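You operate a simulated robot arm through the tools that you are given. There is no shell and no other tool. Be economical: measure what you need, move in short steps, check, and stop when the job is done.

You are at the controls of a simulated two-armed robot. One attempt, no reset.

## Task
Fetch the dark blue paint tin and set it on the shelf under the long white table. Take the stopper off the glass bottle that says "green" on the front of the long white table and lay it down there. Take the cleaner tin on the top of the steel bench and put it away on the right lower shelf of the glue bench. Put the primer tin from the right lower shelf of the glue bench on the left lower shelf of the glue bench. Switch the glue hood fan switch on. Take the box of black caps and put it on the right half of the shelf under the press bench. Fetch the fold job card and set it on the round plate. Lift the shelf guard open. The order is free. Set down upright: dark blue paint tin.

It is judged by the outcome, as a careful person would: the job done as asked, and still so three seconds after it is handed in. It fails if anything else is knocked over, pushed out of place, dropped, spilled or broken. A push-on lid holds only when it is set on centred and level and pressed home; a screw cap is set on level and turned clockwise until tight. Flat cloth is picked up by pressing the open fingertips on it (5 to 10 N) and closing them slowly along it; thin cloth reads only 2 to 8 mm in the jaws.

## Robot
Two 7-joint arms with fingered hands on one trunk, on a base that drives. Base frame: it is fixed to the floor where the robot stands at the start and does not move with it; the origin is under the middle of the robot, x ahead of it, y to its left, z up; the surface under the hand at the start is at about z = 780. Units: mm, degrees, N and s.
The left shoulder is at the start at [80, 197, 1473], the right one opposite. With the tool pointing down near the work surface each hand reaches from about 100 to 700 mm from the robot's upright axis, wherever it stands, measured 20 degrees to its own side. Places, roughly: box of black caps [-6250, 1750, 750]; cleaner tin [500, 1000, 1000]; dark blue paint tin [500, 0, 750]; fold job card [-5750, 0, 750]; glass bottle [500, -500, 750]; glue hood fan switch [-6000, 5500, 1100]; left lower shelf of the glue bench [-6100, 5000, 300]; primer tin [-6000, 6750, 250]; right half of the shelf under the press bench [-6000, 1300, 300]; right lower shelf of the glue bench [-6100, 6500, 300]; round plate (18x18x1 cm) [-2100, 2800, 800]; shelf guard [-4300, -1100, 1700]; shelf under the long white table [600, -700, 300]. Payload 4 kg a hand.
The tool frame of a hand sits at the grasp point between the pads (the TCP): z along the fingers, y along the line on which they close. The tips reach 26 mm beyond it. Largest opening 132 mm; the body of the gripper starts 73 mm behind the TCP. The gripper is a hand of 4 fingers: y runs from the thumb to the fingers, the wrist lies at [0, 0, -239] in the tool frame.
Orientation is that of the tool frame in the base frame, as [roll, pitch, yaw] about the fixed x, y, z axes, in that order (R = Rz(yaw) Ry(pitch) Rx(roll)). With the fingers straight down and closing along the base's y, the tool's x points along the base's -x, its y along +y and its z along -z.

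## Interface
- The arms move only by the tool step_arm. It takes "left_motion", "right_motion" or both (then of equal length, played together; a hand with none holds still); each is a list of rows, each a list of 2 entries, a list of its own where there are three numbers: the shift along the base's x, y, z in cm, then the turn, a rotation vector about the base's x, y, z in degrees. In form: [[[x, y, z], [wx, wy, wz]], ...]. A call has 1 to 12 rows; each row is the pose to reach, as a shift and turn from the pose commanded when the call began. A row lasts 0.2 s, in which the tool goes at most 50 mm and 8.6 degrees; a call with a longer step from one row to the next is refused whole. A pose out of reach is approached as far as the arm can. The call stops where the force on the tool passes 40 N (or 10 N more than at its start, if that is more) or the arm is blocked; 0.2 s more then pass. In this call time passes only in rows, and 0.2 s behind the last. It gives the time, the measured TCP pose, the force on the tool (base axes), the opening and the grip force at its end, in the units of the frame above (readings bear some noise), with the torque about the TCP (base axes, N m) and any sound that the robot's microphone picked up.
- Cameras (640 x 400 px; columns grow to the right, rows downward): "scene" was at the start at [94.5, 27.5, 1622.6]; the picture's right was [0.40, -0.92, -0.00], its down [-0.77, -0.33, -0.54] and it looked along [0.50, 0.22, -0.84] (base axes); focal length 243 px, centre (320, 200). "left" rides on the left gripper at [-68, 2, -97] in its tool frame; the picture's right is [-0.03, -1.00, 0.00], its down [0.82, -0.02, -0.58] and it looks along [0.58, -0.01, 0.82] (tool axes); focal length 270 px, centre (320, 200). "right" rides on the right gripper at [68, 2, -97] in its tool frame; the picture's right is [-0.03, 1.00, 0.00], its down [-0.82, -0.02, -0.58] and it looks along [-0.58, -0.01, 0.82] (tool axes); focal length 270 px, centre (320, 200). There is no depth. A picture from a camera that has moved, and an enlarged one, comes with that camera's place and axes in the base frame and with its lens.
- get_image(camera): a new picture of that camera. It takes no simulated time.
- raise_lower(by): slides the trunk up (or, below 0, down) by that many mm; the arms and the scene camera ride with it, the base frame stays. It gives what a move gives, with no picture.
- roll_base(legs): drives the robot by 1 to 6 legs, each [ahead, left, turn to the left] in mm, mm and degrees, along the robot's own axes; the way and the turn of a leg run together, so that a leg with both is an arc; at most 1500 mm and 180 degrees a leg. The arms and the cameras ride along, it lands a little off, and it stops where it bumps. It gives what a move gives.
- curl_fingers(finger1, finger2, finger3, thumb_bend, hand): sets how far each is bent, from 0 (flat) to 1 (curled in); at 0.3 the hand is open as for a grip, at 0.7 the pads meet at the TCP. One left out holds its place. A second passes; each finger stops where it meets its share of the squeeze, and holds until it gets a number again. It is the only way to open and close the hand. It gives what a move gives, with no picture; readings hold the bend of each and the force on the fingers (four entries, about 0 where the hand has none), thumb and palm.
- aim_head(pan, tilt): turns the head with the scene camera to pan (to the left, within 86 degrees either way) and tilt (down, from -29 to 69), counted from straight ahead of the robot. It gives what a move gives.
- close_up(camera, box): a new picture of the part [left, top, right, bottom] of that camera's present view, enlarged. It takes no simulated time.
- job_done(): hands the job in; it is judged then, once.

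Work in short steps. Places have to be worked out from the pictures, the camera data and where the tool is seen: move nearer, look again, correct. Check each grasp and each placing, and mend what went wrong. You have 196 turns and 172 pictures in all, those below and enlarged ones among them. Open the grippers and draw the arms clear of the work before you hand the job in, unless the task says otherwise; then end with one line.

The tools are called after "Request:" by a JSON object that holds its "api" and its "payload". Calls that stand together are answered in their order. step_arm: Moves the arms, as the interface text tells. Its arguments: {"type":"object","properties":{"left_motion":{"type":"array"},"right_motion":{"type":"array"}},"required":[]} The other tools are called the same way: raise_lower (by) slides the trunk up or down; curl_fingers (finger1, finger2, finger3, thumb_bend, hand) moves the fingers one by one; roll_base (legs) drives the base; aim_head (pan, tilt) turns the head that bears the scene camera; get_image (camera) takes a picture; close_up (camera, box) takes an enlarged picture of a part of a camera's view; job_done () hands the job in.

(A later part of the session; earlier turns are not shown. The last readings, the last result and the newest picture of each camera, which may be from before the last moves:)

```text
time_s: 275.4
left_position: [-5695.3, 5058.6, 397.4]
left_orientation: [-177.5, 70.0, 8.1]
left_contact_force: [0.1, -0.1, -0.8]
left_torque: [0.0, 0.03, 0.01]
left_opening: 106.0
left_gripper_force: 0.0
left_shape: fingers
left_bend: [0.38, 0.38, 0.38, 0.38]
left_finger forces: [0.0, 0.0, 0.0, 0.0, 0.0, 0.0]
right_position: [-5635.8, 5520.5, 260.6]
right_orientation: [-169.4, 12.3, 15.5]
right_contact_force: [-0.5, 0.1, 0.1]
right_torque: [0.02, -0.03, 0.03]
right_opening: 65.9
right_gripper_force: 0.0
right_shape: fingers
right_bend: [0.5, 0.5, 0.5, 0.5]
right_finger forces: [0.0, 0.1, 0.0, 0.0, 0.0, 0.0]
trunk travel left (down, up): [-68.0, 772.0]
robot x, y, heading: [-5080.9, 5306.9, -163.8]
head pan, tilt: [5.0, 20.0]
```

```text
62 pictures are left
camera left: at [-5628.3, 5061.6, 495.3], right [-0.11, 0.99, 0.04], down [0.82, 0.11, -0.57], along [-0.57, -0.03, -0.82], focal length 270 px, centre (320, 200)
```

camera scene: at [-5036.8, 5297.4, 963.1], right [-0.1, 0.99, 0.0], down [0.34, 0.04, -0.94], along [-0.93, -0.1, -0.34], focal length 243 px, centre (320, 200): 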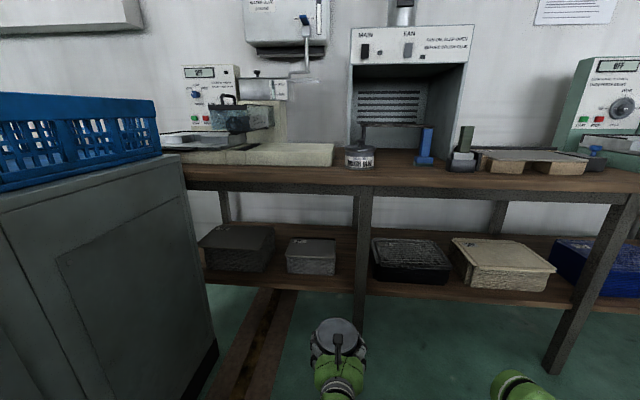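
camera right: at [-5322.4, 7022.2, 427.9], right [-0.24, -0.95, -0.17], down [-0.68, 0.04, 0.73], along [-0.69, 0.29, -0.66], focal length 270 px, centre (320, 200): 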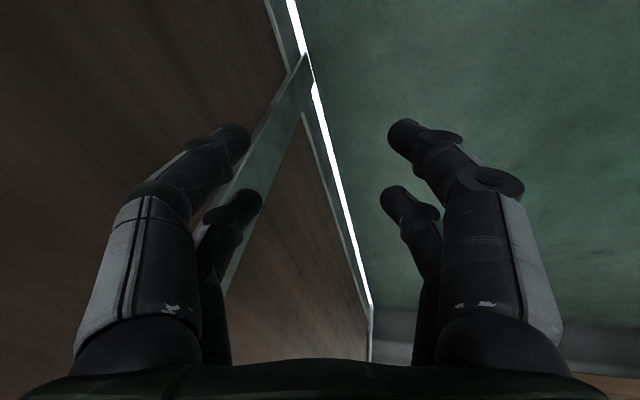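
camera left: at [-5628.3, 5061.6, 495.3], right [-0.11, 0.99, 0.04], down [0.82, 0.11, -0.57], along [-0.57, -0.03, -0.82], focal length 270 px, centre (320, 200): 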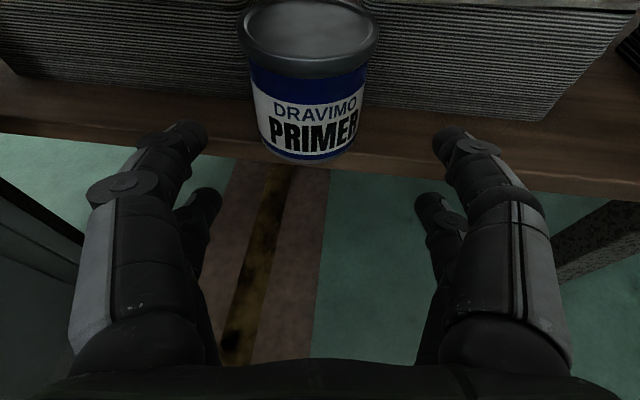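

The primer stands steady on the left lower shelf. Next the fan rocker at ≈(-6026,5494,1163): I back off, square up, raise the trunk and strafe right.

Request:
{"api": "roll_base", "payload": {"legs": [[-110, 0, 0], [0, 0, -16], [0, -240, 0]]}}

Request:
{"api": "raise_lower", "payload": {"by": 400}}

Request:
{"api": "raise_lower", "payload": {"by": 80}}

Request:
{"api": "curl_fingers", "payload": {"hand": "left", "finger1": 0.7, "finger2": 0.7, "finger3": 0.7, "thumb_bend": 0.7}}

Request:
{"api": "aim_head", "payload": {"pan": 0, "tilt": 20}}

Request:
{"api": "get_image", "payload": {"camera": "scene"}}

```text
time_s: 278.9
left_position: [-5638.0, 5501.1, 398.3]
left_orientation: [-177.4, 69.9, -7.3]
left_contact_force: [0.4, 0.2, 0.6]
left_torque: [0.02, -0.04, 0.02]
left_opening: 106.1
left_gripper_force: 0.1
left_shape: fingers
left_bend: [0.38, 0.38, 0.38, 0.38]
left_finger forces: [0.0, 0.0, 0.0, 0.0, 0.0, 0.1]
right_position: [-5456.4, 5930.7, 259.5]
right_orientation: [-169.4, 12.3, 0.0]
right_contact_force: [0.5, 0.3, -0.3]
right_torque: [0.01, 0.03, 0.02]
right_opening: 65.5
right_gripper_force: 0.1
right_shape: fingers
right_bend: [0.5, 0.5, 0.5, 0.5]
right_finger forces: [0.0, 0.1, 0.0, 0.1, 0.0, 0.0]
trunk travel left (down, up): [-68.0, 772.0]
robot x, y, heading: [-4977.8, 5574.1, -179.3]
head pan, tilt: [5.0, 20.0]
```

```text
time_s: 282.7
left_position: [-5637.9, 5501.0, 797.4]
left_orientation: [-177.4, 69.9, -7.3]
left_contact_force: [-0.8, 0.1, 0.7]
left_torque: [0.0, 0.05, 0.06]
left_opening: 106.5
left_gripper_force: 0.1
left_shape: fingers
left_bend: [0.38, 0.38, 0.38, 0.38]
left_finger forces: [0.1, 0.1, 0.1, 0.0, 0.0, 0.0]
right_position: [-5456.2, 5930.5, 660.8]
right_orientation: [-169.5, 12.3, 0.0]
right_contact_force: [-0.7, -0.3, -0.6]
right_torque: [-0.02, -0.01, 0.01]
right_opening: 65.9
right_gripper_force: 0.0
right_shape: fingers
right_bend: [0.5, 0.5, 0.5, 0.5]
right_finger forces: [0.0, 0.0, 0.1, 0.0, 0.0, 0.1]
trunk travel left (down, up): [-468.0, 372.0]
robot x, y, heading: [-4976.6, 5573.7, -179.5]
head pan, tilt: [5.0, 20.0]
```

```text
time_s: 283.9
left_position: [-5636.3, 5501.7, 876.9]
left_orientation: [-177.4, 69.9, -7.3]
left_contact_force: [-0.3, 0.1, -0.2]
left_torque: [-0.01, 0.03, 0.0]
left_opening: 106.4
left_gripper_force: 0.2
left_shape: fingers
left_bend: [0.38, 0.38, 0.38, 0.38]
left_finger forces: [0.0, 0.0, 0.0, 0.0, 0.1, 0.1]
right_position: [-5457.4, 5929.0, 740.1]
right_orientation: [-169.6, 12.3, -0.1]
right_contact_force: [0.0, -0.5, 0.7]
right_torque: [-0.01, -0.03, 0.02]
right_opening: 66.0
right_gripper_force: 0.0
right_shape: fingers
right_bend: [0.5, 0.5, 0.5, 0.5]
right_finger forces: [0.0, 0.0, 0.1, 0.0, 0.0, 0.0]
trunk travel left (down, up): [-548.0, 292.0]
robot x, y, heading: [-4974.8, 5574.6, -179.4]
head pan, tilt: [5.0, 20.0]
```

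```text
time_s: 284.9
left_position: [-5638.4, 5501.0, 876.5]
left_orientation: [-177.4, 69.9, -7.3]
left_contact_force: [0.2, 1.0, -0.5]
left_torque: [0.01, -0.01, 0.01]
left_opening: 1.5
left_gripper_force: 0.0
left_shape: fingers
left_bend: [0.7, 0.7, 0.7, 0.7]
left_finger forces: [0.0, 0.0, 0.0, 0.0, 0.0, 0.0]
right_position: [-5456.3, 5930.3, 740.9]
right_orientation: [-169.6, 12.4, 0.0]
right_contact_force: [-0.3, -0.1, 0.2]
right_torque: [0.01, 0.02, -0.01]
right_opening: 65.7
right_gripper_force: 0.0
right_shape: fingers
right_bend: [0.5, 0.5, 0.5, 0.5]
right_finger forces: [0.0, 0.0, 0.0, 0.0, 0.1, 0.1]
trunk travel left (down, up): [-548.0, 292.0]
robot x, y, heading: [-4977.3, 5576.1, -179.4]
head pan, tilt: [5.0, 20.0]
```

```text
time_s: 285.6
left_position: [-5638.3, 5501.2, 879.1]
left_orientation: [-177.4, 70.0, -7.3]
left_contact_force: [-0.3, -0.1, -0.4]
left_torque: [-0.05, -0.02, 0.01]
left_opening: 1.6
left_gripper_force: 0.1
left_shape: fingers
left_bend: [0.7, 0.7, 0.7, 0.7]
left_finger forces: [0.0, 0.0, 0.0, 0.0, 0.1, 0.0]
right_position: [-5456.3, 5929.8, 739.3]
right_orientation: [-169.5, 12.3, 0.1]
right_contact_force: [0.3, 0.5, -0.6]
right_torque: [0.03, 0.0, -0.01]
right_opening: 66.0
right_gripper_force: 0.2
right_shape: fingers
right_bend: [0.5, 0.5, 0.5, 0.5]
right_finger forces: [0.0, 0.0, 0.0, 0.1, 0.0, 0.0]
trunk travel left (down, up): [-548.0, 292.0]
robot x, y, heading: [-4977.0, 5570.1, -179.4]
head pan, tilt: [0.0, 20.0]
```

```text
61 pictures are left
camera scene: at [-5100.5, 5571.7, 1443.2], right [-0.01, 1.0, 0.0], down [0.34, 0.0, -0.94], along [-0.94, -0.01, -0.34], focal length 243 px, centre (320, 200)
```

scene: 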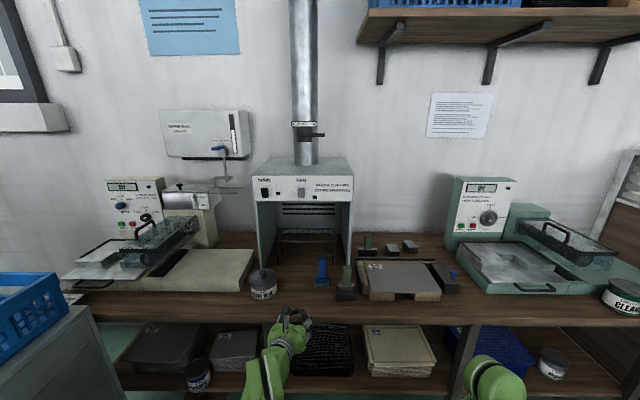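

Refined FAN rocker position ≈ (-5986,5488,1155). Close-up to read its state.

Request:
{"api": "close_up", "payload": {"camera": "scene", "box": [250, 170, 360, 210]}}

Request:
{"api": "step_arm", "payload": {"left_motion": [[[0, 0, 4.5], [0, 2, 0]], [[0, 0, 9], [0, 6, 0]], [[0, 0, 13.5], [0, 10, 0]], [[-1, 0, 18], [0, 14, 2]], [[-3, 0, 22], [0, 18, 5]], [[-5, 0, 26], [0, 20, 7]], [[-6, 0, 28.5], [0, 20, 7]]]}}

Request:
{"api": "get_image", "payload": {"camera": "left"}}

```text
5.82 times, centred on (305, 190) of scene
camera zoom: at [-5100.5, 5571.7, 1443.2], right [-0.01, 1.0, 0.0], down [0.34, 0.0, -0.94], along [-0.94, -0.01, -0.34], focal length 1416 px, centre (407, 258)
```

zoom: 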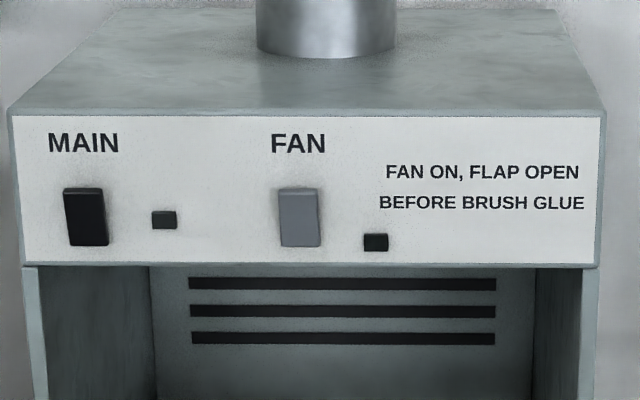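

```text
time_s: 287.2
left_position: [-5696.8, 5501.7, 1161.4]
left_orientation: [98.3, 88.7, -84.3]
left_contact_force: [-0.1, -0.2, 0.4]
left_torque: [0.01, -0.03, 0.01]
left_opening: 1.4
left_gripper_force: 0.1
left_shape: fingers
left_bend: [0.7, 0.7, 0.7, 0.7]
left_finger forces: [0.0, 0.1, 0.0, 0.0, 0.0, 0.0]
right_position: [-5456.5, 5928.9, 739.6]
right_orientation: [-169.4, 12.3, 0.0]
right_contact_force: [-0.1, 0.0, 0.1]
right_torque: [-0.01, 0.01, 0.02]
right_opening: 65.7
right_gripper_force: 0.0
right_shape: fingers
right_bend: [0.5, 0.5, 0.5, 0.5]
right_finger forces: [0.0, 0.0, 0.0, 0.1, 0.1, 0.0]
trunk travel left (down, up): [-548.0, 292.0]
robot x, y, heading: [-4980.5, 5571.4, -179.4]
head pan, tilt: [0.0, 20.0]
```

```text
59 pictures are left
camera left: at [-5600.7, 5496.2, 1230.9], right [0.04, 1.0, 0.0], down [0.58, -0.02, -0.81], along [-0.81, 0.04, -0.58], focal length 270 px, centre (320, 200)
```

left: 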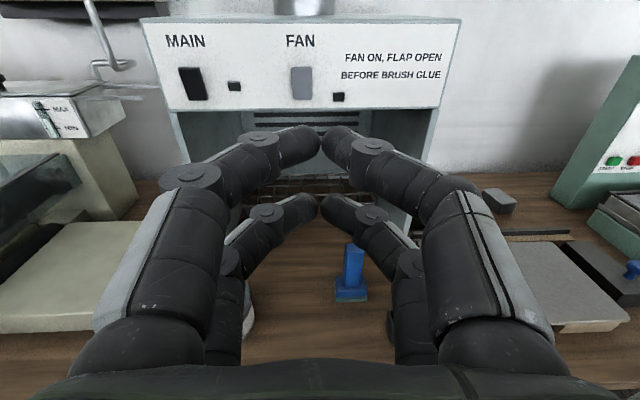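

Rocker confirmed at z≈1150 (two finger rows are at ±20 mm of TCP). I drive 80 mm nearer and position the fingertips so the lower pair faces the rocker's top half.

Request:
{"api": "roll_base", "payload": {"legs": [[90, 0, 0]]}}

Request:
{"api": "step_arm", "payload": {"left_motion": [[[-4, -0.5, 1], [0, 0, 0]], [[-8, -1, 2], [0, 0, 0]], [[-11, -1.2, 2.7], [0, 0, 0]], [[-13.5, -1.2, 2.7], [0, 0, 0]]]}}

Request:
{"api": "get_image", "payload": {"camera": "left"}}

```text
time_s: 288.3
left_position: [-5785.2, 5499.7, 1162.4]
left_orientation: [95.8, 88.8, -86.7]
left_contact_force: [0.0, -0.2, 0.0]
left_torque: [-0.01, 0.01, 0.02]
left_opening: 1.3
left_gripper_force: 0.0
left_shape: fingers
left_bend: [0.7, 0.7, 0.7, 0.7]
left_finger forces: [0.0, 0.0, 0.1, 0.0, 0.0, 0.0]
right_position: [-5545.8, 5927.3, 740.7]
right_orientation: [-169.5, 12.4, 0.1]
right_contact_force: [1.2, 0.4, 0.1]
right_torque: [0.01, -0.01, 0.01]
right_opening: 65.8
right_gripper_force: 0.1
right_shape: fingers
right_bend: [0.5, 0.5, 0.5, 0.5]
right_finger forces: [0.0, 0.0, 0.1, 0.1, 0.0, 0.0]
trunk travel left (down, up): [-548.0, 292.0]
robot x, y, heading: [-5064.4, 5572.3, -179.2]
head pan, tilt: [0.0, 20.0]
```

```text
time_s: 289.3
left_position: [-5920.9, 5486.6, 1189.8]
left_orientation: [98.6, 88.6, -83.8]
left_contact_force: [-0.5, 0.9, 1.0]
left_torque: [0.01, 0.02, 0.01]
left_opening: 1.6
left_gripper_force: 0.1
left_shape: fingers
left_bend: [0.7, 0.7, 0.7, 0.7]
left_finger forces: [0.1, 0.0, 0.1, 0.1, 0.0, 0.1]
right_position: [-5546.3, 5927.8, 739.3]
right_orientation: [-169.6, 12.3, 0.1]
right_contact_force: [-0.1, -0.7, -0.4]
right_torque: [0.04, 0.02, 0.05]
right_opening: 66.0
right_gripper_force: 0.0
right_shape: fingers
right_bend: [0.5, 0.5, 0.5, 0.5]
right_finger forces: [0.1, 0.0, 0.0, 0.0, 0.0, 0.1]
trunk travel left (down, up): [-548.0, 292.0]
robot x, y, heading: [-5068.1, 5575.1, -179.0]
head pan, tilt: [0.0, 20.0]
```

```text
58 pictures are left
camera left: at [-5824.4, 5482.1, 1257.8], right [0.04, 1.0, 0.0], down [0.58, -0.02, -0.81], along [-0.81, 0.04, -0.58], focal length 270 px, centre (320, 200)
```

left: 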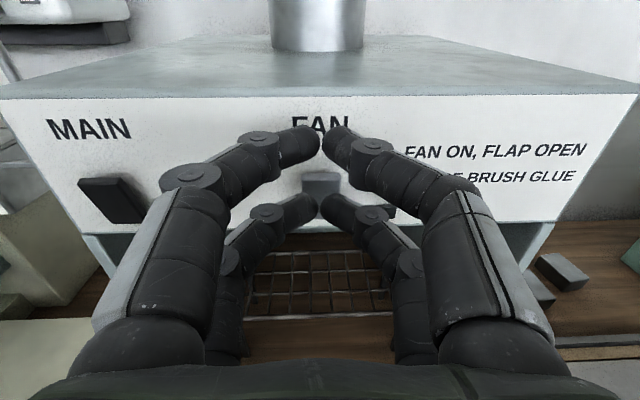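

Lower fingertips face the upper half of the FAN rocker (z≈1167). I push forward in small steps.

Request:
{"api": "step_arm", "payload": {"left_motion": [[[-1.5, 0, 0], [0, 0, 0]], [[-2.5, 0, 0], [0, 0, 0]], [[-3.1, 0, 0], [0, 0, 0]], [[-3.6, 0, 0], [0, 0, 0]], [[-4.1, 0, 0], [0, 0, 0]], [[-4.6, 0, 0], [0, 0, 0]], [[-5.1, 0, 0], [0, 0, 0]], [[-5.6, 0, 0], [0, 0, 0]]]}}

Request:
{"api": "step_arm", "payload": {"left_motion": [[[3, 0, 0], [0, 0, 0]], [[6, 0, 0], [0, 0, 0]], [[10, 0, -4], [0, 0, 0]], [[13, 0, -8], [0, 0, 0]]]}}

Request:
{"api": "close_up", "payload": {"camera": "scene", "box": [230, 130, 390, 230]}}

```text
time_s: 290.9
left_position: [-5964.1, 5488.7, 1196.4]
left_orientation: [77.9, 88.8, -104.7]
left_contact_force: [34.0, 0.1, -2.2]
left_torque: [-0.01, -0.09, -0.07]
left_opening: 0.0
left_gripper_force: 19.3
left_shape: fingers
left_bend: [0.71, 0.72, 0.71, 0.71]
left_finger forces: [7.7, 10.1, 8.6, 0.0, 12.2, 0.0]
right_position: [-5541.5, 5926.9, 743.0]
right_orientation: [-169.4, 12.7, 0.2]
right_contact_force: [0.1, -0.1, -0.3]
right_torque: [0.03, 0.0, 0.01]
right_opening: 66.0
right_gripper_force: 0.1
right_shape: fingers
right_bend: [0.5, 0.5, 0.5, 0.5]
right_finger forces: [0.0, 0.0, 0.0, 0.0, 0.1, 0.0]
trunk travel left (down, up): [-548.0, 292.0]
robot x, y, heading: [-5065.8, 5569.2, -179.1]
head pan, tilt: [0.0, 20.0]
stopped in row 8 (left hand): the force on the tool passed its limit at 42 N (the readings are from after the stop); the commanded pose is now the measured one
```

```text
refused: row 3 steps farther than a row can; nothing moved
```

```text
4.00 times, centred on (310, 180) of scene
camera zoom: at [-5179.1, 5569.8, 1444.0], right [-0.01, 1.0, 0.0], down [0.34, 0.01, -0.94], along [-0.94, -0.01, -0.34], focal length 973 px, centre (360, 280)
```

zoom: 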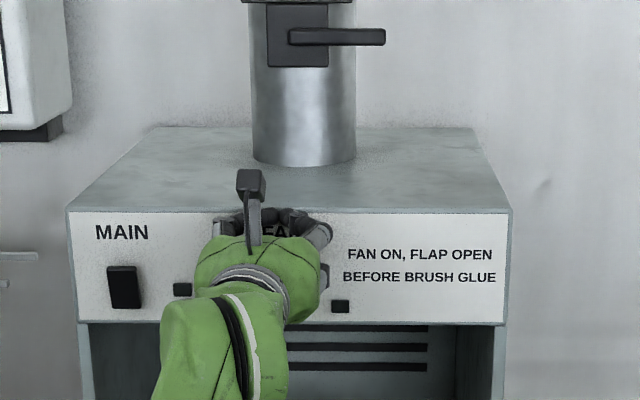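

No click heard and the lamp is still dark. I withdraw and look at the rocker.

Request:
{"api": "step_arm", "payload": {"left_motion": [[[3, 0, 0], [0, 0, 0]], [[7, 0, 0], [0, 0, 0]], [[10, 0, -3], [0, 0, 0]], [[13, 0, -6.5], [0, 0, 0]]]}}

Request:
{"api": "close_up", "payload": {"camera": "scene", "box": [250, 170, 350, 220]}}

Request:
{"api": "get_image", "payload": {"camera": "left"}}

```text
time_s: 291.9
left_position: [-5841.5, 5486.7, 1125.8]
left_orientation: [98.1, 88.8, -84.5]
left_contact_force: [-0.7, 0.4, 0.1]
left_torque: [0.01, 0.01, -0.02]
left_opening: 0.6
left_gripper_force: 0.1
left_shape: fingers
left_bend: [0.7, 0.7, 0.7, 0.7]
left_finger forces: [0.0, 0.0, 0.0, 0.0, 0.0, 0.0]
right_position: [-5546.8, 5928.3, 740.6]
right_orientation: [-169.5, 12.3, 0.1]
right_contact_force: [-0.1, 0.4, 0.4]
right_torque: [-0.03, 0.0, -0.01]
right_opening: 65.9
right_gripper_force: 0.0
right_shape: fingers
right_bend: [0.5, 0.5, 0.5, 0.5]
right_finger forces: [0.0, 0.1, 0.0, 0.0, 0.0, 0.0]
trunk travel left (down, up): [-548.0, 292.0]
robot x, y, heading: [-5067.9, 5572.6, -179.3]
head pan, tilt: [0.0, 20.0]
```

```text
6.40 times, centred on (300, 195) of scene
camera zoom: at [-5188.9, 5570.0, 1443.4], right [-0.01, 1.0, 0.0], down [0.34, 0.01, -0.94], along [-0.94, -0.01, -0.34], focal length 1557 px, centre (448, 232)
```

zoom: 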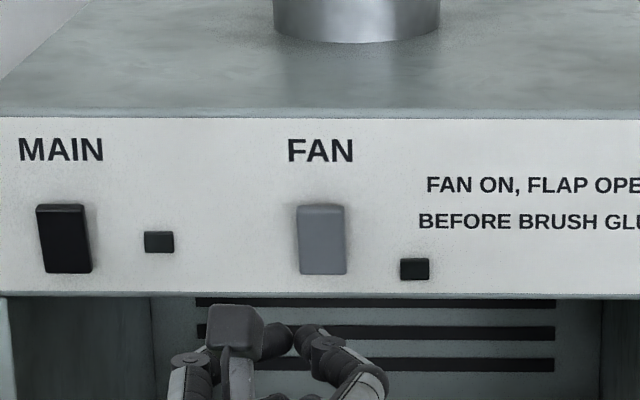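

```text
55 pictures are left
camera left: at [-5744.7, 5481.1, 1193.8], right [0.04, 1.0, 0.0], down [0.58, -0.02, -0.81], along [-0.81, 0.04, -0.58], focal length 270 px, centre (320, 200)
```

left: 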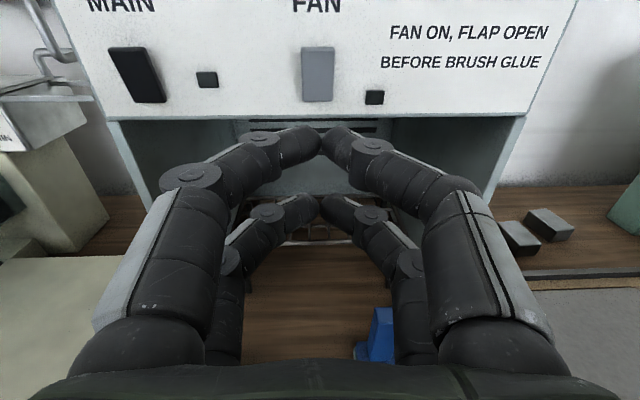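

The rocker spans z≈1127–1168 with its top sticking out, so my press was too high. I retry with the lower fingertips at z≈1156.

Request:
{"api": "step_arm", "payload": {"left_motion": [[[-2, 0.2, 3], [0, 0, 0]], [[-6, 0.2, 4.8], [0, 0, 0]], [[-9.5, 0.2, 4.8], [0, 0, 0]], [[-11, 0.2, 4.8], [0, 0, 0]], [[-12, 0.2, 4.8], [0, 0, 0]], [[-12.7, 0.2, 4.8], [0, 0, 0]], [[-13.4, 0.2, 4.8], [0, 0, 0]], [[-14.1, 0.2, 4.8], [0, 0, 0]]]}}

Request:
{"api": "close_up", "payload": {"camera": "scene", "box": [250, 170, 350, 220]}}

```text
time_s: 293.2
left_position: [-5954.5, 5489.8, 1180.8]
left_orientation: [72.4, 88.9, -110.2]
left_contact_force: [35.8, -0.9, -0.3]
left_torque: [-0.01, -0.81, -0.03]
left_opening: 1.0
left_gripper_force: 23.2
left_shape: fingers
left_bend: [0.7, 0.74, 0.74, 0.7]
left_finger forces: [0.1, 21.8, 24.5, 0.0, 0.1, 0.1]
right_position: [-5539.4, 5925.2, 743.4]
right_orientation: [-169.4, 12.8, 0.1]
right_contact_force: [0.4, 0.3, -0.2]
right_torque: [0.01, -0.02, 0.01]
right_opening: 65.9
right_gripper_force: 0.1
right_shape: fingers
right_bend: [0.5, 0.5, 0.5, 0.5]
right_finger forces: [0.0, 0.0, 0.0, 0.0, 0.0, 0.0]
trunk travel left (down, up): [-548.0, 292.0]
robot x, y, heading: [-5064.4, 5571.5, -179.0]
head pan, tilt: [0.0, 20.0]
stopped in row 6 (left hand): the force on the tool passed its limit at 46 N (the readings are from after the stop); the commanded pose is now the measured one
```

```text
6.40 times, centred on (300, 195) of scene
camera zoom: at [-5177.6, 5569.7, 1444.2], right [-0.02, 1.0, 0.0], down [0.33, 0.01, -0.94], along [-0.94, -0.01, -0.33], focal length 1557 px, centre (448, 232)
```

zoom: 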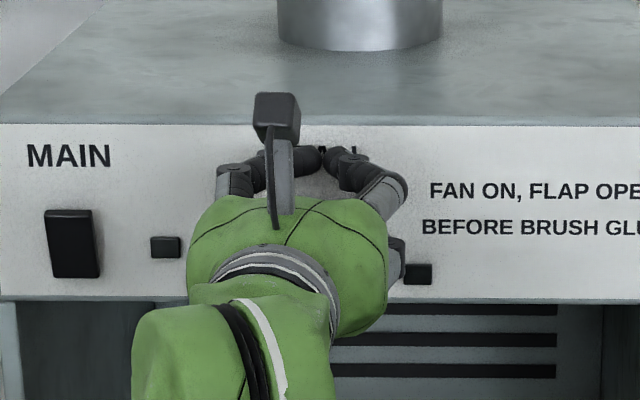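

Only the lower fingers are loaded but probably too near the pivot. I back off a little and press ~6 mm higher.

Request:
{"api": "step_arm", "payload": {"left_motion": [[[2, 0, 0], [0, 0, 0]], [[2, 0, 0.2], [0, 0, 0]], [[0.6, 0, 0.2], [0, 0, 0]], [[-0.2, 0, 0.2], [0, 0, 0]], [[-0.8, 0, 0.2], [0, 0, 0]], [[-1.4, 0, 0.2], [0, 0, 0]], [[-2, 0, 0.2], [0, 0, 0]]]}}

```text
time_s: 294.4
left_position: [-5956.6, 5489.2, 1184.3]
left_orientation: [73.1, 88.8, -109.6]
left_contact_force: [39.5, 0.2, -1.5]
left_torque: [-0.03, -0.89, -0.01]
left_opening: 0.8
left_gripper_force: 26.6
left_shape: fingers
left_bend: [0.7, 0.74, 0.74, 0.7]
left_finger forces: [0.0, 25.1, 27.9, 0.0, 0.0, 0.1]
right_position: [-5539.1, 5927.0, 744.0]
right_orientation: [-169.4, 12.8, 0.3]
right_contact_force: [0.1, -0.7, -0.3]
right_torque: [0.01, 0.0, -0.01]
right_opening: 65.3
right_gripper_force: 0.0
right_shape: fingers
right_bend: [0.5, 0.5, 0.5, 0.5]
right_finger forces: [0.0, 0.0, 0.0, 0.0, 0.0, 0.0]
trunk travel left (down, up): [-548.0, 292.0]
robot x, y, heading: [-5061.9, 5570.4, -179.2]
head pan, tilt: [0.0, 20.0]
stopped in row 5 (left hand): the force on the tool passed its limit at 49 N (the readings are from after the stop); the commanded pose is now the measured one
```

Still no click. I back off and inspect the rocker closely with the hand camera.

Request:
{"api": "step_arm", "payload": {"left_motion": [[[3, 0, 0], [0, 0, 0]], [[6, 0, -2], [0, 0, 0]], [[8, -3, -5], [0, 0, 0]], [[10, -6, -8], [0, 0, 0]], [[11, -9, -10], [0, 0, 0]]]}}

Request:
{"api": "close_up", "payload": {"camera": "left", "box": [300, 0, 500, 120]}}

```text
time_s: 295.6
left_position: [-5846.8, 5410.6, 1088.3]
left_orientation: [88.6, 88.9, -93.4]
left_contact_force: [-0.2, -0.2, 2.3]
left_torque: [0.03, -0.15, -0.02]
left_opening: 0.7
left_gripper_force: 0.0
left_shape: fingers
left_bend: [0.7, 0.7, 0.7, 0.7]
left_finger forces: [0.1, 0.0, 0.1, 0.0, 0.0, 0.1]
left hand out of reach, approached as far as the arm can: row 5
right_position: [-5545.1, 5926.9, 740.2]
right_orientation: [-169.5, 12.3, 0.1]
right_contact_force: [-0.6, 0.3, -0.3]
right_torque: [0.0, 0.0, -0.02]
right_opening: 65.7
right_gripper_force: 0.1
right_shape: fingers
right_bend: [0.5, 0.5, 0.5, 0.5]
right_finger forces: [0.0, 0.0, 0.1, 0.0, 0.0, 0.0]
trunk travel left (down, up): [-548.0, 292.0]
robot x, y, heading: [-5064.4, 5568.4, -179.0]
head pan, tilt: [0.0, 20.0]
```

```text
3.20 times, centred on (400, 60) of left
camera zoom: at [-5750.1, 5405.5, 1156.8], right [0.04, 1.0, 0.01], down [0.58, -0.02, -0.82], along [-0.82, 0.03, -0.58], focal length 865 px, centre (64, 648)
```

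zoom: 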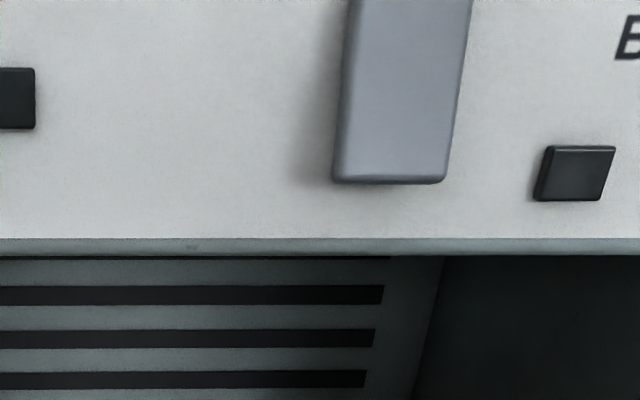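

The rocker spans z 1129–1170 and its tilt is ambiguous; I try the lower half with the lower fingertips at z≈1136 and listen.

Request:
{"api": "step_arm", "payload": {"left_motion": [[[0, 3, 2.5], [0, 0, 0]], [[-1, 6, 5], [0, 0, 0]], [[-4, 7.8, 6.6], [0, 0, 0]], [[-7.5, 7.8, 6.6], [0, 0, 0]], [[-9.5, 7.8, 6.6], [0, 0, 0]], [[-10.5, 7.8, 6.6], [0, 0, 0]], [[-11.2, 7.8, 6.6], [0, 0, 0]], [[-11.9, 7.8, 6.6], [0, 0, 0]], [[-12.6, 7.8, 6.6], [0, 0, 0]]]}}

Request:
{"api": "close_up", "payload": {"camera": "scene", "box": [250, 170, 350, 220]}}

```text
time_s: 297.2
left_position: [-5950.9, 5487.6, 1152.4]
left_orientation: [102.7, 89.0, -80.0]
left_contact_force: [30.3, -1.3, -2.4]
left_torque: [-0.03, -0.17, -0.03]
left_opening: 0.0
left_gripper_force: 17.9
left_shape: fingers
left_bend: [0.71, 0.72, 0.71, 0.71]
left_finger forces: [8.1, 9.7, 9.1, 0.0, 9.8, 0.0]
right_position: [-5540.5, 5927.2, 742.9]
right_orientation: [-169.5, 12.6, 0.4]
right_contact_force: [0.5, 1.0, -0.2]
right_torque: [-0.01, 0.02, 0.0]
right_opening: 65.8
right_gripper_force: 0.1
right_shape: fingers
right_bend: [0.5, 0.5, 0.5, 0.5]
right_finger forces: [0.0, 0.0, 0.0, 0.0, 0.0, 0.0]
trunk travel left (down, up): [-548.0, 292.0]
robot x, y, heading: [-5065.1, 5573.6, -179.0]
head pan, tilt: [0.0, 20.0]
stopped in row 8 (left hand): the force on the tool passed its limit at 48 N (the readings are from after the stop); the commanded pose is now the measured one
```

```text
6.40 times, centred on (300, 195) of scene
camera zoom: at [-5178.0, 5569.5, 1444.0], right [-0.02, 1.0, 0.0], down [0.34, 0.01, -0.94], along [-0.94, -0.02, -0.34], focal length 1557 px, centre (448, 232)
```

zoom: 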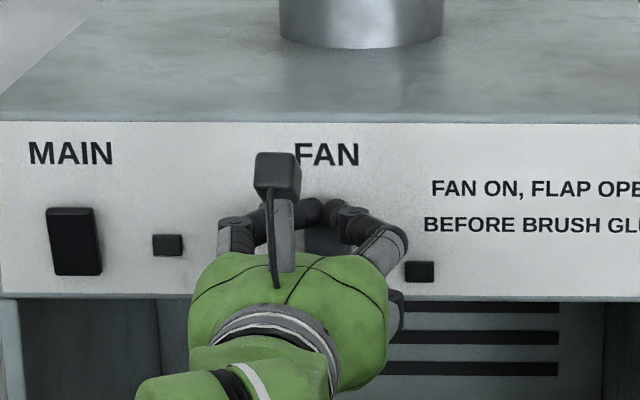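

Geometry from the hand camera suggested the top had been pressed in earlier. I withdraw to a side view and inspect the whole rocker.

Request:
{"api": "step_arm", "payload": {"left_motion": [[[3, 0, 0], [0, 0, 0]], [[6, -2, -1], [0, 0, 0]], [[9, -5, -3], [0, 0, 0]], [[12, -8, -4], [0, 0, 0]], [[15, -10, -5], [0, 0, 0]]]}}

Request:
{"api": "close_up", "payload": {"camera": "left", "box": [240, 0, 480, 120]}}

Request:
{"api": "close_up", "payload": {"camera": "scene", "box": [250, 180, 330, 220]}}

```text
time_s: 298.4
left_position: [-5799.3, 5390.2, 1108.2]
left_orientation: [114.4, 88.8, -68.1]
left_contact_force: [-0.4, 0.3, -0.1]
left_torque: [-0.02, -0.02, 0.02]
left_opening: 1.1
left_gripper_force: 0.1
left_shape: fingers
left_bend: [0.7, 0.7, 0.7, 0.7]
left_finger forces: [0.1, 0.0, 0.1, 0.1, 0.0, 0.0]
left hand out of reach, approached as far as the arm can: row 5
right_position: [-5543.6, 5926.3, 740.9]
right_orientation: [-169.4, 12.3, 0.1]
right_contact_force: [-0.7, -0.4, -0.8]
right_torque: [0.0, 0.02, 0.02]
right_opening: 65.9
right_gripper_force: 0.0
right_shape: fingers
right_bend: [0.5, 0.5, 0.5, 0.5]
right_finger forces: [0.1, 0.0, 0.1, 0.0, 0.1, 0.1]
trunk travel left (down, up): [-548.0, 292.0]
robot x, y, heading: [-5066.9, 5573.7, -179.2]
head pan, tilt: [0.0, 20.0]
```

```text
2.67 times, centred on (360, 60) of left
camera zoom: at [-5703.2, 5384.8, 1177.9], right [0.04, 1.0, 0.01], down [0.58, -0.02, -0.81], along [-0.81, 0.04, -0.58], focal length 721 px, centre (213, 573)
```

zoom: 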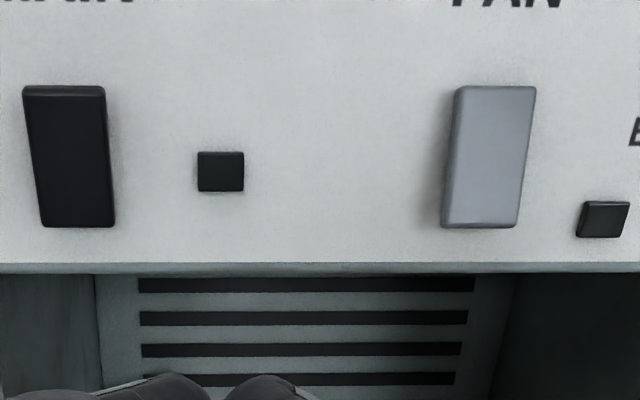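

```text
8.00 times, centred on (290, 200) of scene
camera zoom: at [-5186.2, 5569.6, 1443.3], right [-0.02, 1.0, 0.0], down [0.34, 0.01, -0.94], along [-0.94, -0.01, -0.34], focal length 1946 px, centre (560, 200)
```

zoom: 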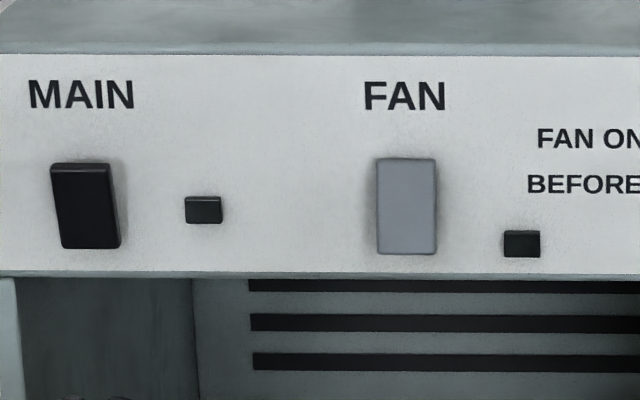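

Comparing with MAIN, the FAN rocker now clearly lies the other way (top in) than it did at the start, so the fan switch has been toggled on. Next I retract, re-pitch the hand, and go back to the parked cleaner tin.

Request:
{"api": "step_arm", "payload": {"left_motion": [[[4, 2, -1], [0, -4, 0]], [[8, 4, -2], [0, -8, 0]], [[12, 6, -4], [0, -12, 0]], [[16, 8, -6], [0, -16, 0]], [[20, 10, -8], [0, -20, 0]], [[24, 11, -9], [0, -20, 0]]]}}

Request:
{"api": "curl_fingers", "payload": {"hand": "left", "finger1": 0.3, "finger2": 0.3, "finger3": 0.3, "thumb_bend": 0.3}}

Request:
{"api": "roll_base", "payload": {"legs": [[0, -1040, 0]]}}

Request:
{"api": "get_image", "payload": {"camera": "left"}}

```text
time_s: 299.8
left_position: [-5559.1, 5500.3, 1012.3]
left_orientation: [179.9, 69.5, -2.9]
left_contact_force: [-0.4, -0.3, 1.3]
left_torque: [0.0, 0.0, -0.01]
left_opening: 0.9
left_gripper_force: 0.0
left_shape: fingers
left_bend: [0.7, 0.7, 0.7, 0.7]
left_finger forces: [0.0, 0.1, 0.0, 0.1, 0.1, 0.0]
right_position: [-5543.3, 5927.0, 740.9]
right_orientation: [-169.4, 12.3, 0.3]
right_contact_force: [0.0, 0.3, -0.5]
right_torque: [0.01, 0.03, -0.03]
right_opening: 65.7
right_gripper_force: 0.1
right_shape: fingers
right_bend: [0.5, 0.5, 0.5, 0.5]
right_finger forces: [0.1, 0.0, 0.0, 0.0, 0.0, 0.0]
trunk travel left (down, up): [-548.0, 292.0]
robot x, y, heading: [-5064.7, 5572.5, -179.4]
head pan, tilt: [0.0, 20.0]
```

```text
time_s: 300.8
left_position: [-5560.8, 5499.3, 1011.1]
left_orientation: [179.9, 69.5, -2.9]
left_contact_force: [-0.4, -0.3, 0.9]
left_torque: [-0.06, 0.03, 0.0]
left_opening: 132.3
left_gripper_force: 0.0
left_shape: fingers
left_bend: [0.3, 0.3, 0.3, 0.3]
left_finger forces: [0.0, 0.0, 0.1, 0.0, 0.0, 0.1]
right_position: [-5545.4, 5926.2, 739.8]
right_orientation: [-169.4, 12.3, 0.1]
right_contact_force: [0.4, 0.5, 0.2]
right_torque: [0.0, -0.04, 0.02]
right_opening: 65.9
right_gripper_force: 0.0
right_shape: fingers
right_bend: [0.5, 0.5, 0.5, 0.5]
right_finger forces: [0.0, 0.0, 0.0, 0.1, 0.0, 0.0]
trunk travel left (down, up): [-548.0, 292.0]
robot x, y, heading: [-5064.9, 5570.9, -179.4]
head pan, tilt: [0.0, 20.0]
```

```text
time_s: 306.2
left_position: [-5574.3, 6553.9, 1012.5]
left_orientation: [179.9, 69.4, -3.2]
left_contact_force: [-1.1, 0.1, 0.2]
left_torque: [0.0, 0.01, 0.04]
left_opening: 132.3
left_gripper_force: 0.1
left_shape: fingers
left_bend: [0.3, 0.3, 0.3, 0.3]
left_finger forces: [0.0, 0.1, 0.1, 0.0, 0.0, 0.0]
right_position: [-5556.8, 6979.9, 740.4]
right_orientation: [-169.4, 12.3, 0.0]
right_contact_force: [0.1, -0.2, 0.9]
right_torque: [-0.01, -0.02, -0.03]
right_opening: 65.8
right_gripper_force: 0.1
right_shape: fingers
right_bend: [0.5, 0.5, 0.5, 0.5]
right_finger forces: [0.0, 0.0, 0.1, 0.0, 0.0, 0.0]
trunk travel left (down, up): [-548.0, 292.0]
robot x, y, heading: [-5077.0, 6624.0, -179.6]
head pan, tilt: [0.0, 20.0]
```

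```text
49 pictures are left
camera left: at [-5508.1, 6546.9, 1110.2], right [0.05, 1.0, 0.02], down [0.83, -0.02, -0.56], along [-0.56, 0.05, -0.83], focal length 270 px, centre (320, 200)
```

left: 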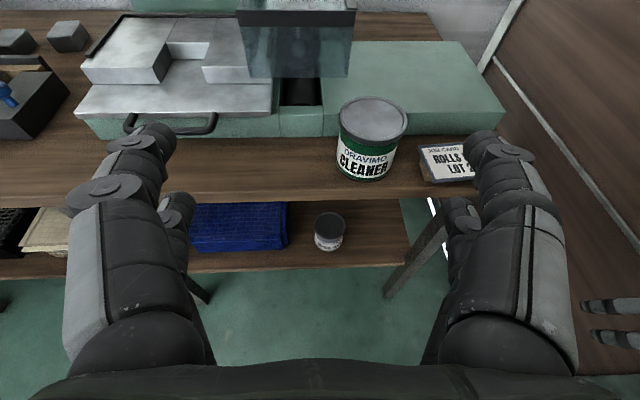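

Cleaner is at ≈(-5811,6645), job card close on its right. I narrow the hand, yaw −12°, approach from slightly left, in two stages.

Request:
{"api": "curl_fingers", "payload": {"hand": "left", "finger1": 0.36, "finger2": 0.36, "finger3": 0.36, "thumb_bend": 0.36}}

Request:
{"api": "step_arm", "payload": {"left_motion": [[[-2, 1.2, -3.5], [0, 0, -4]], [[-4, 2.4, -7], [0, 0, -8]], [[-6.5, 3.6, -10.5], [0, 0, -12]], [[-9.5, 5, -13.5], [0, 0, -12]], [[-12, 6.3, -16], [0, 0, -12]]]}}

Request:
{"api": "get_image", "payload": {"camera": "left"}}

```text
time_s: 307.2
left_position: [-5575.2, 6552.3, 1011.8]
left_orientation: [-180.0, 69.4, -3.2]
left_contact_force: [-0.5, 0.1, -0.6]
left_torque: [-0.02, 0.01, 0.01]
left_opening: 114.1
left_gripper_force: 0.0
left_shape: fingers
left_bend: [0.36, 0.36, 0.36, 0.36]
left_finger forces: [0.1, 0.0, 0.0, 0.0, 0.1, 0.0]
right_position: [-5556.4, 6980.0, 740.3]
right_orientation: [-169.5, 12.3, 0.0]
right_contact_force: [-0.5, 0.4, -0.1]
right_torque: [-0.04, -0.01, 0.0]
right_opening: 66.0
right_gripper_force: 0.1
right_shape: fingers
right_bend: [0.5, 0.5, 0.5, 0.5]
right_finger forces: [0.0, 0.0, 0.0, 0.1, 0.0, 0.0]
trunk travel left (down, up): [-548.0, 292.0]
robot x, y, heading: [-5076.8, 6619.5, -179.5]
head pan, tilt: [0.0, 20.0]
```

```text
time_s: 308.4
left_position: [-5695.8, 6614.8, 853.4]
left_orientation: [-180.0, 69.5, -15.1]
left_contact_force: [-0.8, 0.3, 0.2]
left_torque: [0.01, 0.0, -0.03]
left_opening: 113.9
left_gripper_force: 0.1
left_shape: fingers
left_bend: [0.36, 0.36, 0.36, 0.36]
left_finger forces: [0.0, 0.1, 0.0, 0.0, 0.0, 0.0]
right_position: [-5556.7, 6978.7, 739.3]
right_orientation: [-169.5, 12.2, 0.1]
right_contact_force: [-0.3, 0.1, -0.5]
right_torque: [0.02, 0.0, 0.0]
right_opening: 66.0
right_gripper_force: 0.1
right_shape: fingers
right_bend: [0.5, 0.5, 0.5, 0.5]
right_finger forces: [0.0, 0.0, 0.1, 0.0, 0.0, 0.0]
trunk travel left (down, up): [-548.0, 292.0]
robot x, y, heading: [-5078.3, 6619.4, -179.5]
head pan, tilt: [0.0, 20.0]
```

```text
48 pictures are left
camera left: at [-5631.4, 6594.9, 952.0], right [0.25, 0.97, 0.02], down [0.8, -0.2, -0.56], along [-0.54, 0.16, -0.83], focal length 270 px, centre (320, 200)
```

left: 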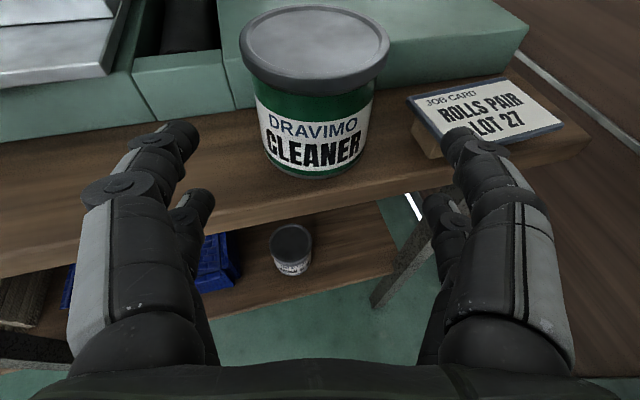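

Aligned: 113 mm straight ahead. I slide in (biased 3 mm left of the card) at z≈838 and grip.

Request:
{"api": "step_arm", "payload": {"left_motion": [[[-3, 0.7, 0], [0, 0, 0]], [[-6, 1.4, -0.5], [0, 0, 0]], [[-8.5, 2, -1], [0, 0, 0]], [[-10.9, 2.6, -1.5], [0, 0, 0]]]}}

Request:
{"api": "curl_fingers", "payload": {"hand": "left", "finger1": 0.7, "finger2": 0.7, "finger3": 0.7, "thumb_bend": 0.7}}

Request:
{"api": "step_arm", "payload": {"left_motion": [[[0, 0, 1], [0, 0, 0]], [[0, 0, 3], [0, 0, 0]], [[2, -0.5, 5], [0, 0, 0]], [[6, -1.5, 6], [0, 0, 0]], [[10, -2.5, 7], [0, 0, 0]], [[14, -3.5, 8], [0, 0, 0]], [[18, -4.5, 8], [0, 0, 0]], [[22, -5.5, 8], [0, 0, 0]]]}}

Request:
{"api": "get_image", "payload": {"camera": "left"}}

```text
time_s: 309.4
left_position: [-5805.9, 6642.6, 836.3]
left_orientation: [180.0, 69.4, -15.2]
left_contact_force: [0.2, 0.7, -0.4]
left_torque: [0.03, 0.0, 0.01]
left_opening: 113.6
left_gripper_force: 0.1
left_shape: fingers
left_bend: [0.36, 0.36, 0.36, 0.36]
left_finger forces: [0.1, 0.1, 0.0, 0.0, 0.0, 0.1]
right_position: [-5558.6, 6980.7, 738.4]
right_orientation: [-169.5, 12.3, 0.0]
right_contact_force: [-0.1, -0.5, 0.4]
right_torque: [0.0, -0.03, -0.02]
right_opening: 65.8
right_gripper_force: 0.2
right_shape: fingers
right_bend: [0.5, 0.5, 0.5, 0.5]
right_finger forces: [0.0, 0.1, 0.0, 0.0, 0.1, 0.0]
trunk travel left (down, up): [-548.0, 292.0]
robot x, y, heading: [-5077.5, 6622.1, -179.2]
head pan, tilt: [0.0, 20.0]
```

```text
time_s: 310.4
left_position: [-5804.3, 6641.7, 836.7]
left_orientation: [180.0, 69.2, -15.3]
left_contact_force: [0.5, 0.7, -0.2]
left_torque: [0.12, -0.07, 0.01]
left_opening: 72.8
left_gripper_force: 36.9
left_shape: fingers
left_bend: [0.6, 0.44, 0.52, 0.6]
left_finger forces: [24.4, 13.4, 8.4, 0.0, 27.7, 0.0]
right_position: [-5557.2, 6980.5, 740.7]
right_orientation: [-169.6, 12.3, 0.1]
right_contact_force: [-1.0, -0.5, 0.0]
right_torque: [0.03, 0.0, 0.01]
right_opening: 65.4
right_gripper_force: 0.0
right_shape: fingers
right_bend: [0.5, 0.5, 0.5, 0.5]
right_finger forces: [0.0, 0.0, 0.1, 0.0, 0.1, 0.0]
trunk travel left (down, up): [-548.0, 292.0]
robot x, y, heading: [-5079.6, 6626.1, -179.6]
head pan, tilt: [0.0, 20.0]
```

```text
time_s: 312.2
left_position: [-5585.0, 6585.1, 916.3]
left_orientation: [-180.0, 69.4, -15.1]
left_contact_force: [0.1, -0.4, -5.0]
left_torque: [0.01, 0.01, -0.04]
left_opening: 72.7
left_gripper_force: 37.0
left_shape: fingers
left_bend: [0.61, 0.44, 0.52, 0.6]
left_finger forces: [24.5, 13.7, 8.5, 0.0, 27.1, 0.1]
right_position: [-5556.4, 6979.3, 741.3]
right_orientation: [-169.3, 12.3, 0.0]
right_contact_force: [-0.4, 0.5, 0.9]
right_torque: [-0.01, 0.0, -0.02]
right_opening: 65.6
right_gripper_force: 0.0
right_shape: fingers
right_bend: [0.5, 0.5, 0.5, 0.5]
right_finger forces: [0.1, 0.0, 0.0, 0.1, 0.0, 0.1]
trunk travel left (down, up): [-548.0, 292.0]
robot x, y, heading: [-5078.6, 6620.5, -179.6]
head pan, tilt: [0.0, 20.0]
```

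```text
47 pictures are left
camera left: at [-5521.0, 6565.8, 1015.2], right [0.25, 0.97, 0.02], down [0.8, -0.2, -0.56], along [-0.54, 0.16, -0.83], focal length 270 px, centre (320, 200)
```

left: 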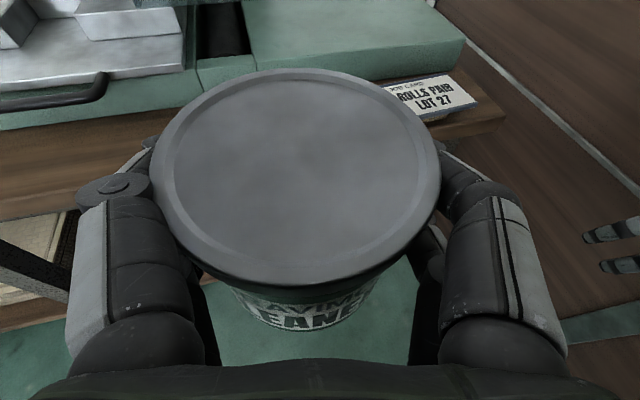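

Cleaner is held again. I lower the trunk, move in 75 mm and bring it in front of the primer's old place on the right lower shelf.

Request:
{"api": "raise_lower", "payload": {"by": -400}}

Request:
{"api": "raise_lower", "payload": {"by": -80}}

Request:
{"api": "roll_base", "payload": {"legs": [[75, 20, 0]]}}

Request:
{"api": "step_arm", "payload": {"left_motion": [[[-2.6, 3, 0], [0, 0, 0]], [[-5.2, 6, 0], [0, 0, 0]], [[-7.8, 9, 0], [0, 0, 0]], [[-10.4, 12, 0], [0, 0, 0]], [[-13, 14.9, 0], [0, 0, 0]]]}}

Request:
{"api": "get_image", "payload": {"camera": "left"}}

```text
time_s: 316.0
left_position: [-5586.1, 6586.1, 515.8]
left_orientation: [-180.0, 69.4, -15.0]
left_contact_force: [0.1, -0.2, -6.7]
left_torque: [0.0, -0.03, 0.01]
left_opening: 72.7
left_gripper_force: 36.8
left_shape: fingers
left_bend: [0.61, 0.44, 0.52, 0.6]
left_finger forces: [24.3, 13.8, 8.6, 0.0, 27.1, 0.0]
right_position: [-5556.5, 6979.5, 340.0]
right_orientation: [-169.4, 12.3, 0.0]
right_contact_force: [-1.0, 0.5, -0.3]
right_torque: [-0.02, 0.0, -0.03]
right_opening: 65.9
right_gripper_force: 0.1
right_shape: fingers
right_bend: [0.5, 0.5, 0.5, 0.5]
right_finger forces: [0.0, 0.0, 0.0, 0.0, 0.1, 0.0]
trunk travel left (down, up): [-148.0, 692.0]
robot x, y, heading: [-5077.1, 6623.5, -179.6]
head pan, tilt: [0.0, 20.0]
```

```text
time_s: 317.2
left_position: [-5585.7, 6586.3, 437.1]
left_orientation: [-180.0, 69.4, -15.1]
left_contact_force: [0.2, -0.1, -4.7]
left_torque: [0.03, 0.02, -0.02]
left_opening: 72.8
left_gripper_force: 37.0
left_shape: fingers
left_bend: [0.61, 0.44, 0.52, 0.6]
left_finger forces: [24.4, 13.8, 8.6, 0.1, 27.1, 0.0]
right_position: [-5555.2, 6979.5, 260.0]
right_orientation: [-169.4, 12.4, 0.0]
right_contact_force: [0.3, 0.4, -0.6]
right_torque: [-0.01, 0.0, -0.01]
right_opening: 66.0
right_gripper_force: 0.0
right_shape: fingers
right_bend: [0.5, 0.5, 0.5, 0.5]
right_finger forces: [0.0, 0.0, 0.0, 0.0, 0.0, 0.1]
trunk travel left (down, up): [-68.0, 772.0]
robot x, y, heading: [-5079.9, 6623.7, -179.1]
head pan, tilt: [0.0, 20.0]
```

```text
time_s: 318.3
left_position: [-5661.2, 6566.4, 435.0]
left_orientation: [-180.0, 69.4, -15.1]
left_contact_force: [1.3, 0.1, -5.2]
left_torque: [0.03, -0.02, 0.0]
left_opening: 72.7
left_gripper_force: 37.3
left_shape: fingers
left_bend: [0.61, 0.44, 0.52, 0.6]
left_finger forces: [24.4, 13.8, 8.5, 0.1, 27.2, 0.0]
right_position: [-5632.0, 6960.5, 259.9]
right_orientation: [-169.4, 12.2, -0.1]
right_contact_force: [0.3, 0.8, 0.3]
right_torque: [0.01, 0.01, -0.02]
right_opening: 65.7
right_gripper_force: 0.0
right_shape: fingers
right_bend: [0.5, 0.5, 0.5, 0.5]
right_finger forces: [0.1, 0.1, 0.0, 0.0, 0.0, 0.1]
trunk travel left (down, up): [-68.0, 772.0]
robot x, y, heading: [-5149.7, 6601.2, -179.3]
head pan, tilt: [0.0, 20.0]
```

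```text
time_s: 319.5
left_position: [-5791.7, 6716.5, 437.2]
left_orientation: [-179.9, 69.3, -15.3]
left_contact_force: [0.8, 0.2, -5.1]
left_torque: [0.02, -0.01, 0.04]
left_opening: 72.7
left_gripper_force: 37.5
left_shape: fingers
left_bend: [0.61, 0.44, 0.52, 0.6]
left_finger forces: [24.4, 13.8, 8.4, 0.0, 27.4, 0.1]
right_position: [-5631.1, 6960.1, 260.0]
right_orientation: [-169.5, 12.2, -0.1]
right_contact_force: [0.5, -0.5, -0.2]
right_torque: [0.01, -0.01, 0.02]
right_opening: 65.9
right_gripper_force: 0.0
right_shape: fingers
right_bend: [0.5, 0.5, 0.5, 0.5]
right_finger forces: [0.1, 0.0, 0.1, 0.0, 0.1, 0.0]
trunk travel left (down, up): [-68.0, 772.0]
robot x, y, heading: [-5151.8, 6601.9, -179.6]
head pan, tilt: [0.0, 20.0]
```

```text
46 pictures are left
camera left: at [-5728.6, 6696.8, 535.5], right [0.25, 0.97, 0.02], down [0.81, -0.2, -0.56], along [-0.54, 0.16, -0.83], focal length 270 px, centre (320, 200)
```

left: 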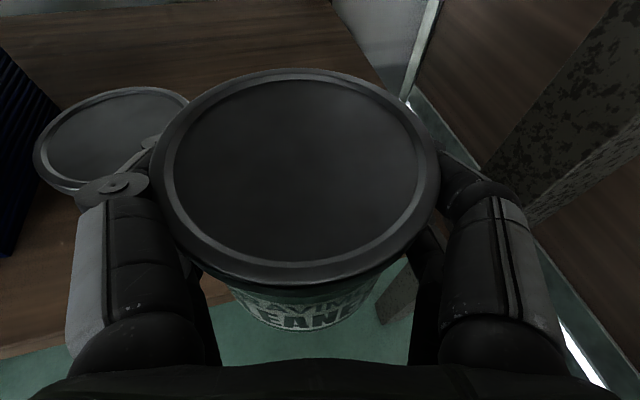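

Clear ahead. I slide in 11 cm and lower to contact.

Request:
{"api": "step_arm", "payload": {"left_motion": [[[-3.5, 0.9, 0], [0, 0, 0]], [[-7.5, 1.9, 0], [0, 0, 0]], [[-11, 2.7, 0], [0, 0, 0]], [[-11, 2.7, -2.5], [0, 0, 0]], [[-11, 2.7, -4.3], [0, 0, 0]], [[-11, 2.7, -5.1], [0, 0, 0]], [[-11, 2.7, -5.8], [0, 0, 0]], [[-11, 2.7, -6.4], [0, 0, 0]], [[-11, 2.7, -7], [0, 0, 0]], [[-11, 2.7, -7.6], [0, 0, 0]]]}}

```text
time_s: 321.8
left_position: [-5904.1, 6744.8, 379.4]
left_orientation: [-179.8, 71.3, -15.2]
left_contact_force: [1.3, -0.4, 12.0]
left_torque: [-0.15, -0.11, 0.0]
left_opening: 72.4
left_gripper_force: 36.2
left_shape: fingers
left_bend: [0.61, 0.44, 0.53, 0.61]
left_finger forces: [22.8, 14.6, 8.1, 0.0, 27.2, 0.0]
right_position: [-5630.5, 6960.1, 262.0]
right_orientation: [-169.4, 12.4, -0.1]
right_contact_force: [0.6, 0.0, -0.6]
right_torque: [-0.02, 0.0, -0.01]
right_opening: 65.9
right_gripper_force: 0.1
right_shape: fingers
right_bend: [0.5, 0.5, 0.5, 0.5]
right_finger forces: [0.0, 0.0, 0.0, 0.0, 0.0, 0.0]
trunk travel left (down, up): [-68.0, 772.0]
robot x, y, heading: [-5154.1, 6603.1, -179.4]
head pan, tilt: [0.0, 20.0]
stopped in row 10 (left hand): the force on the tool passed its limit at 41 N (the readings are from after the stop); the commanded pose is now the measured one
```

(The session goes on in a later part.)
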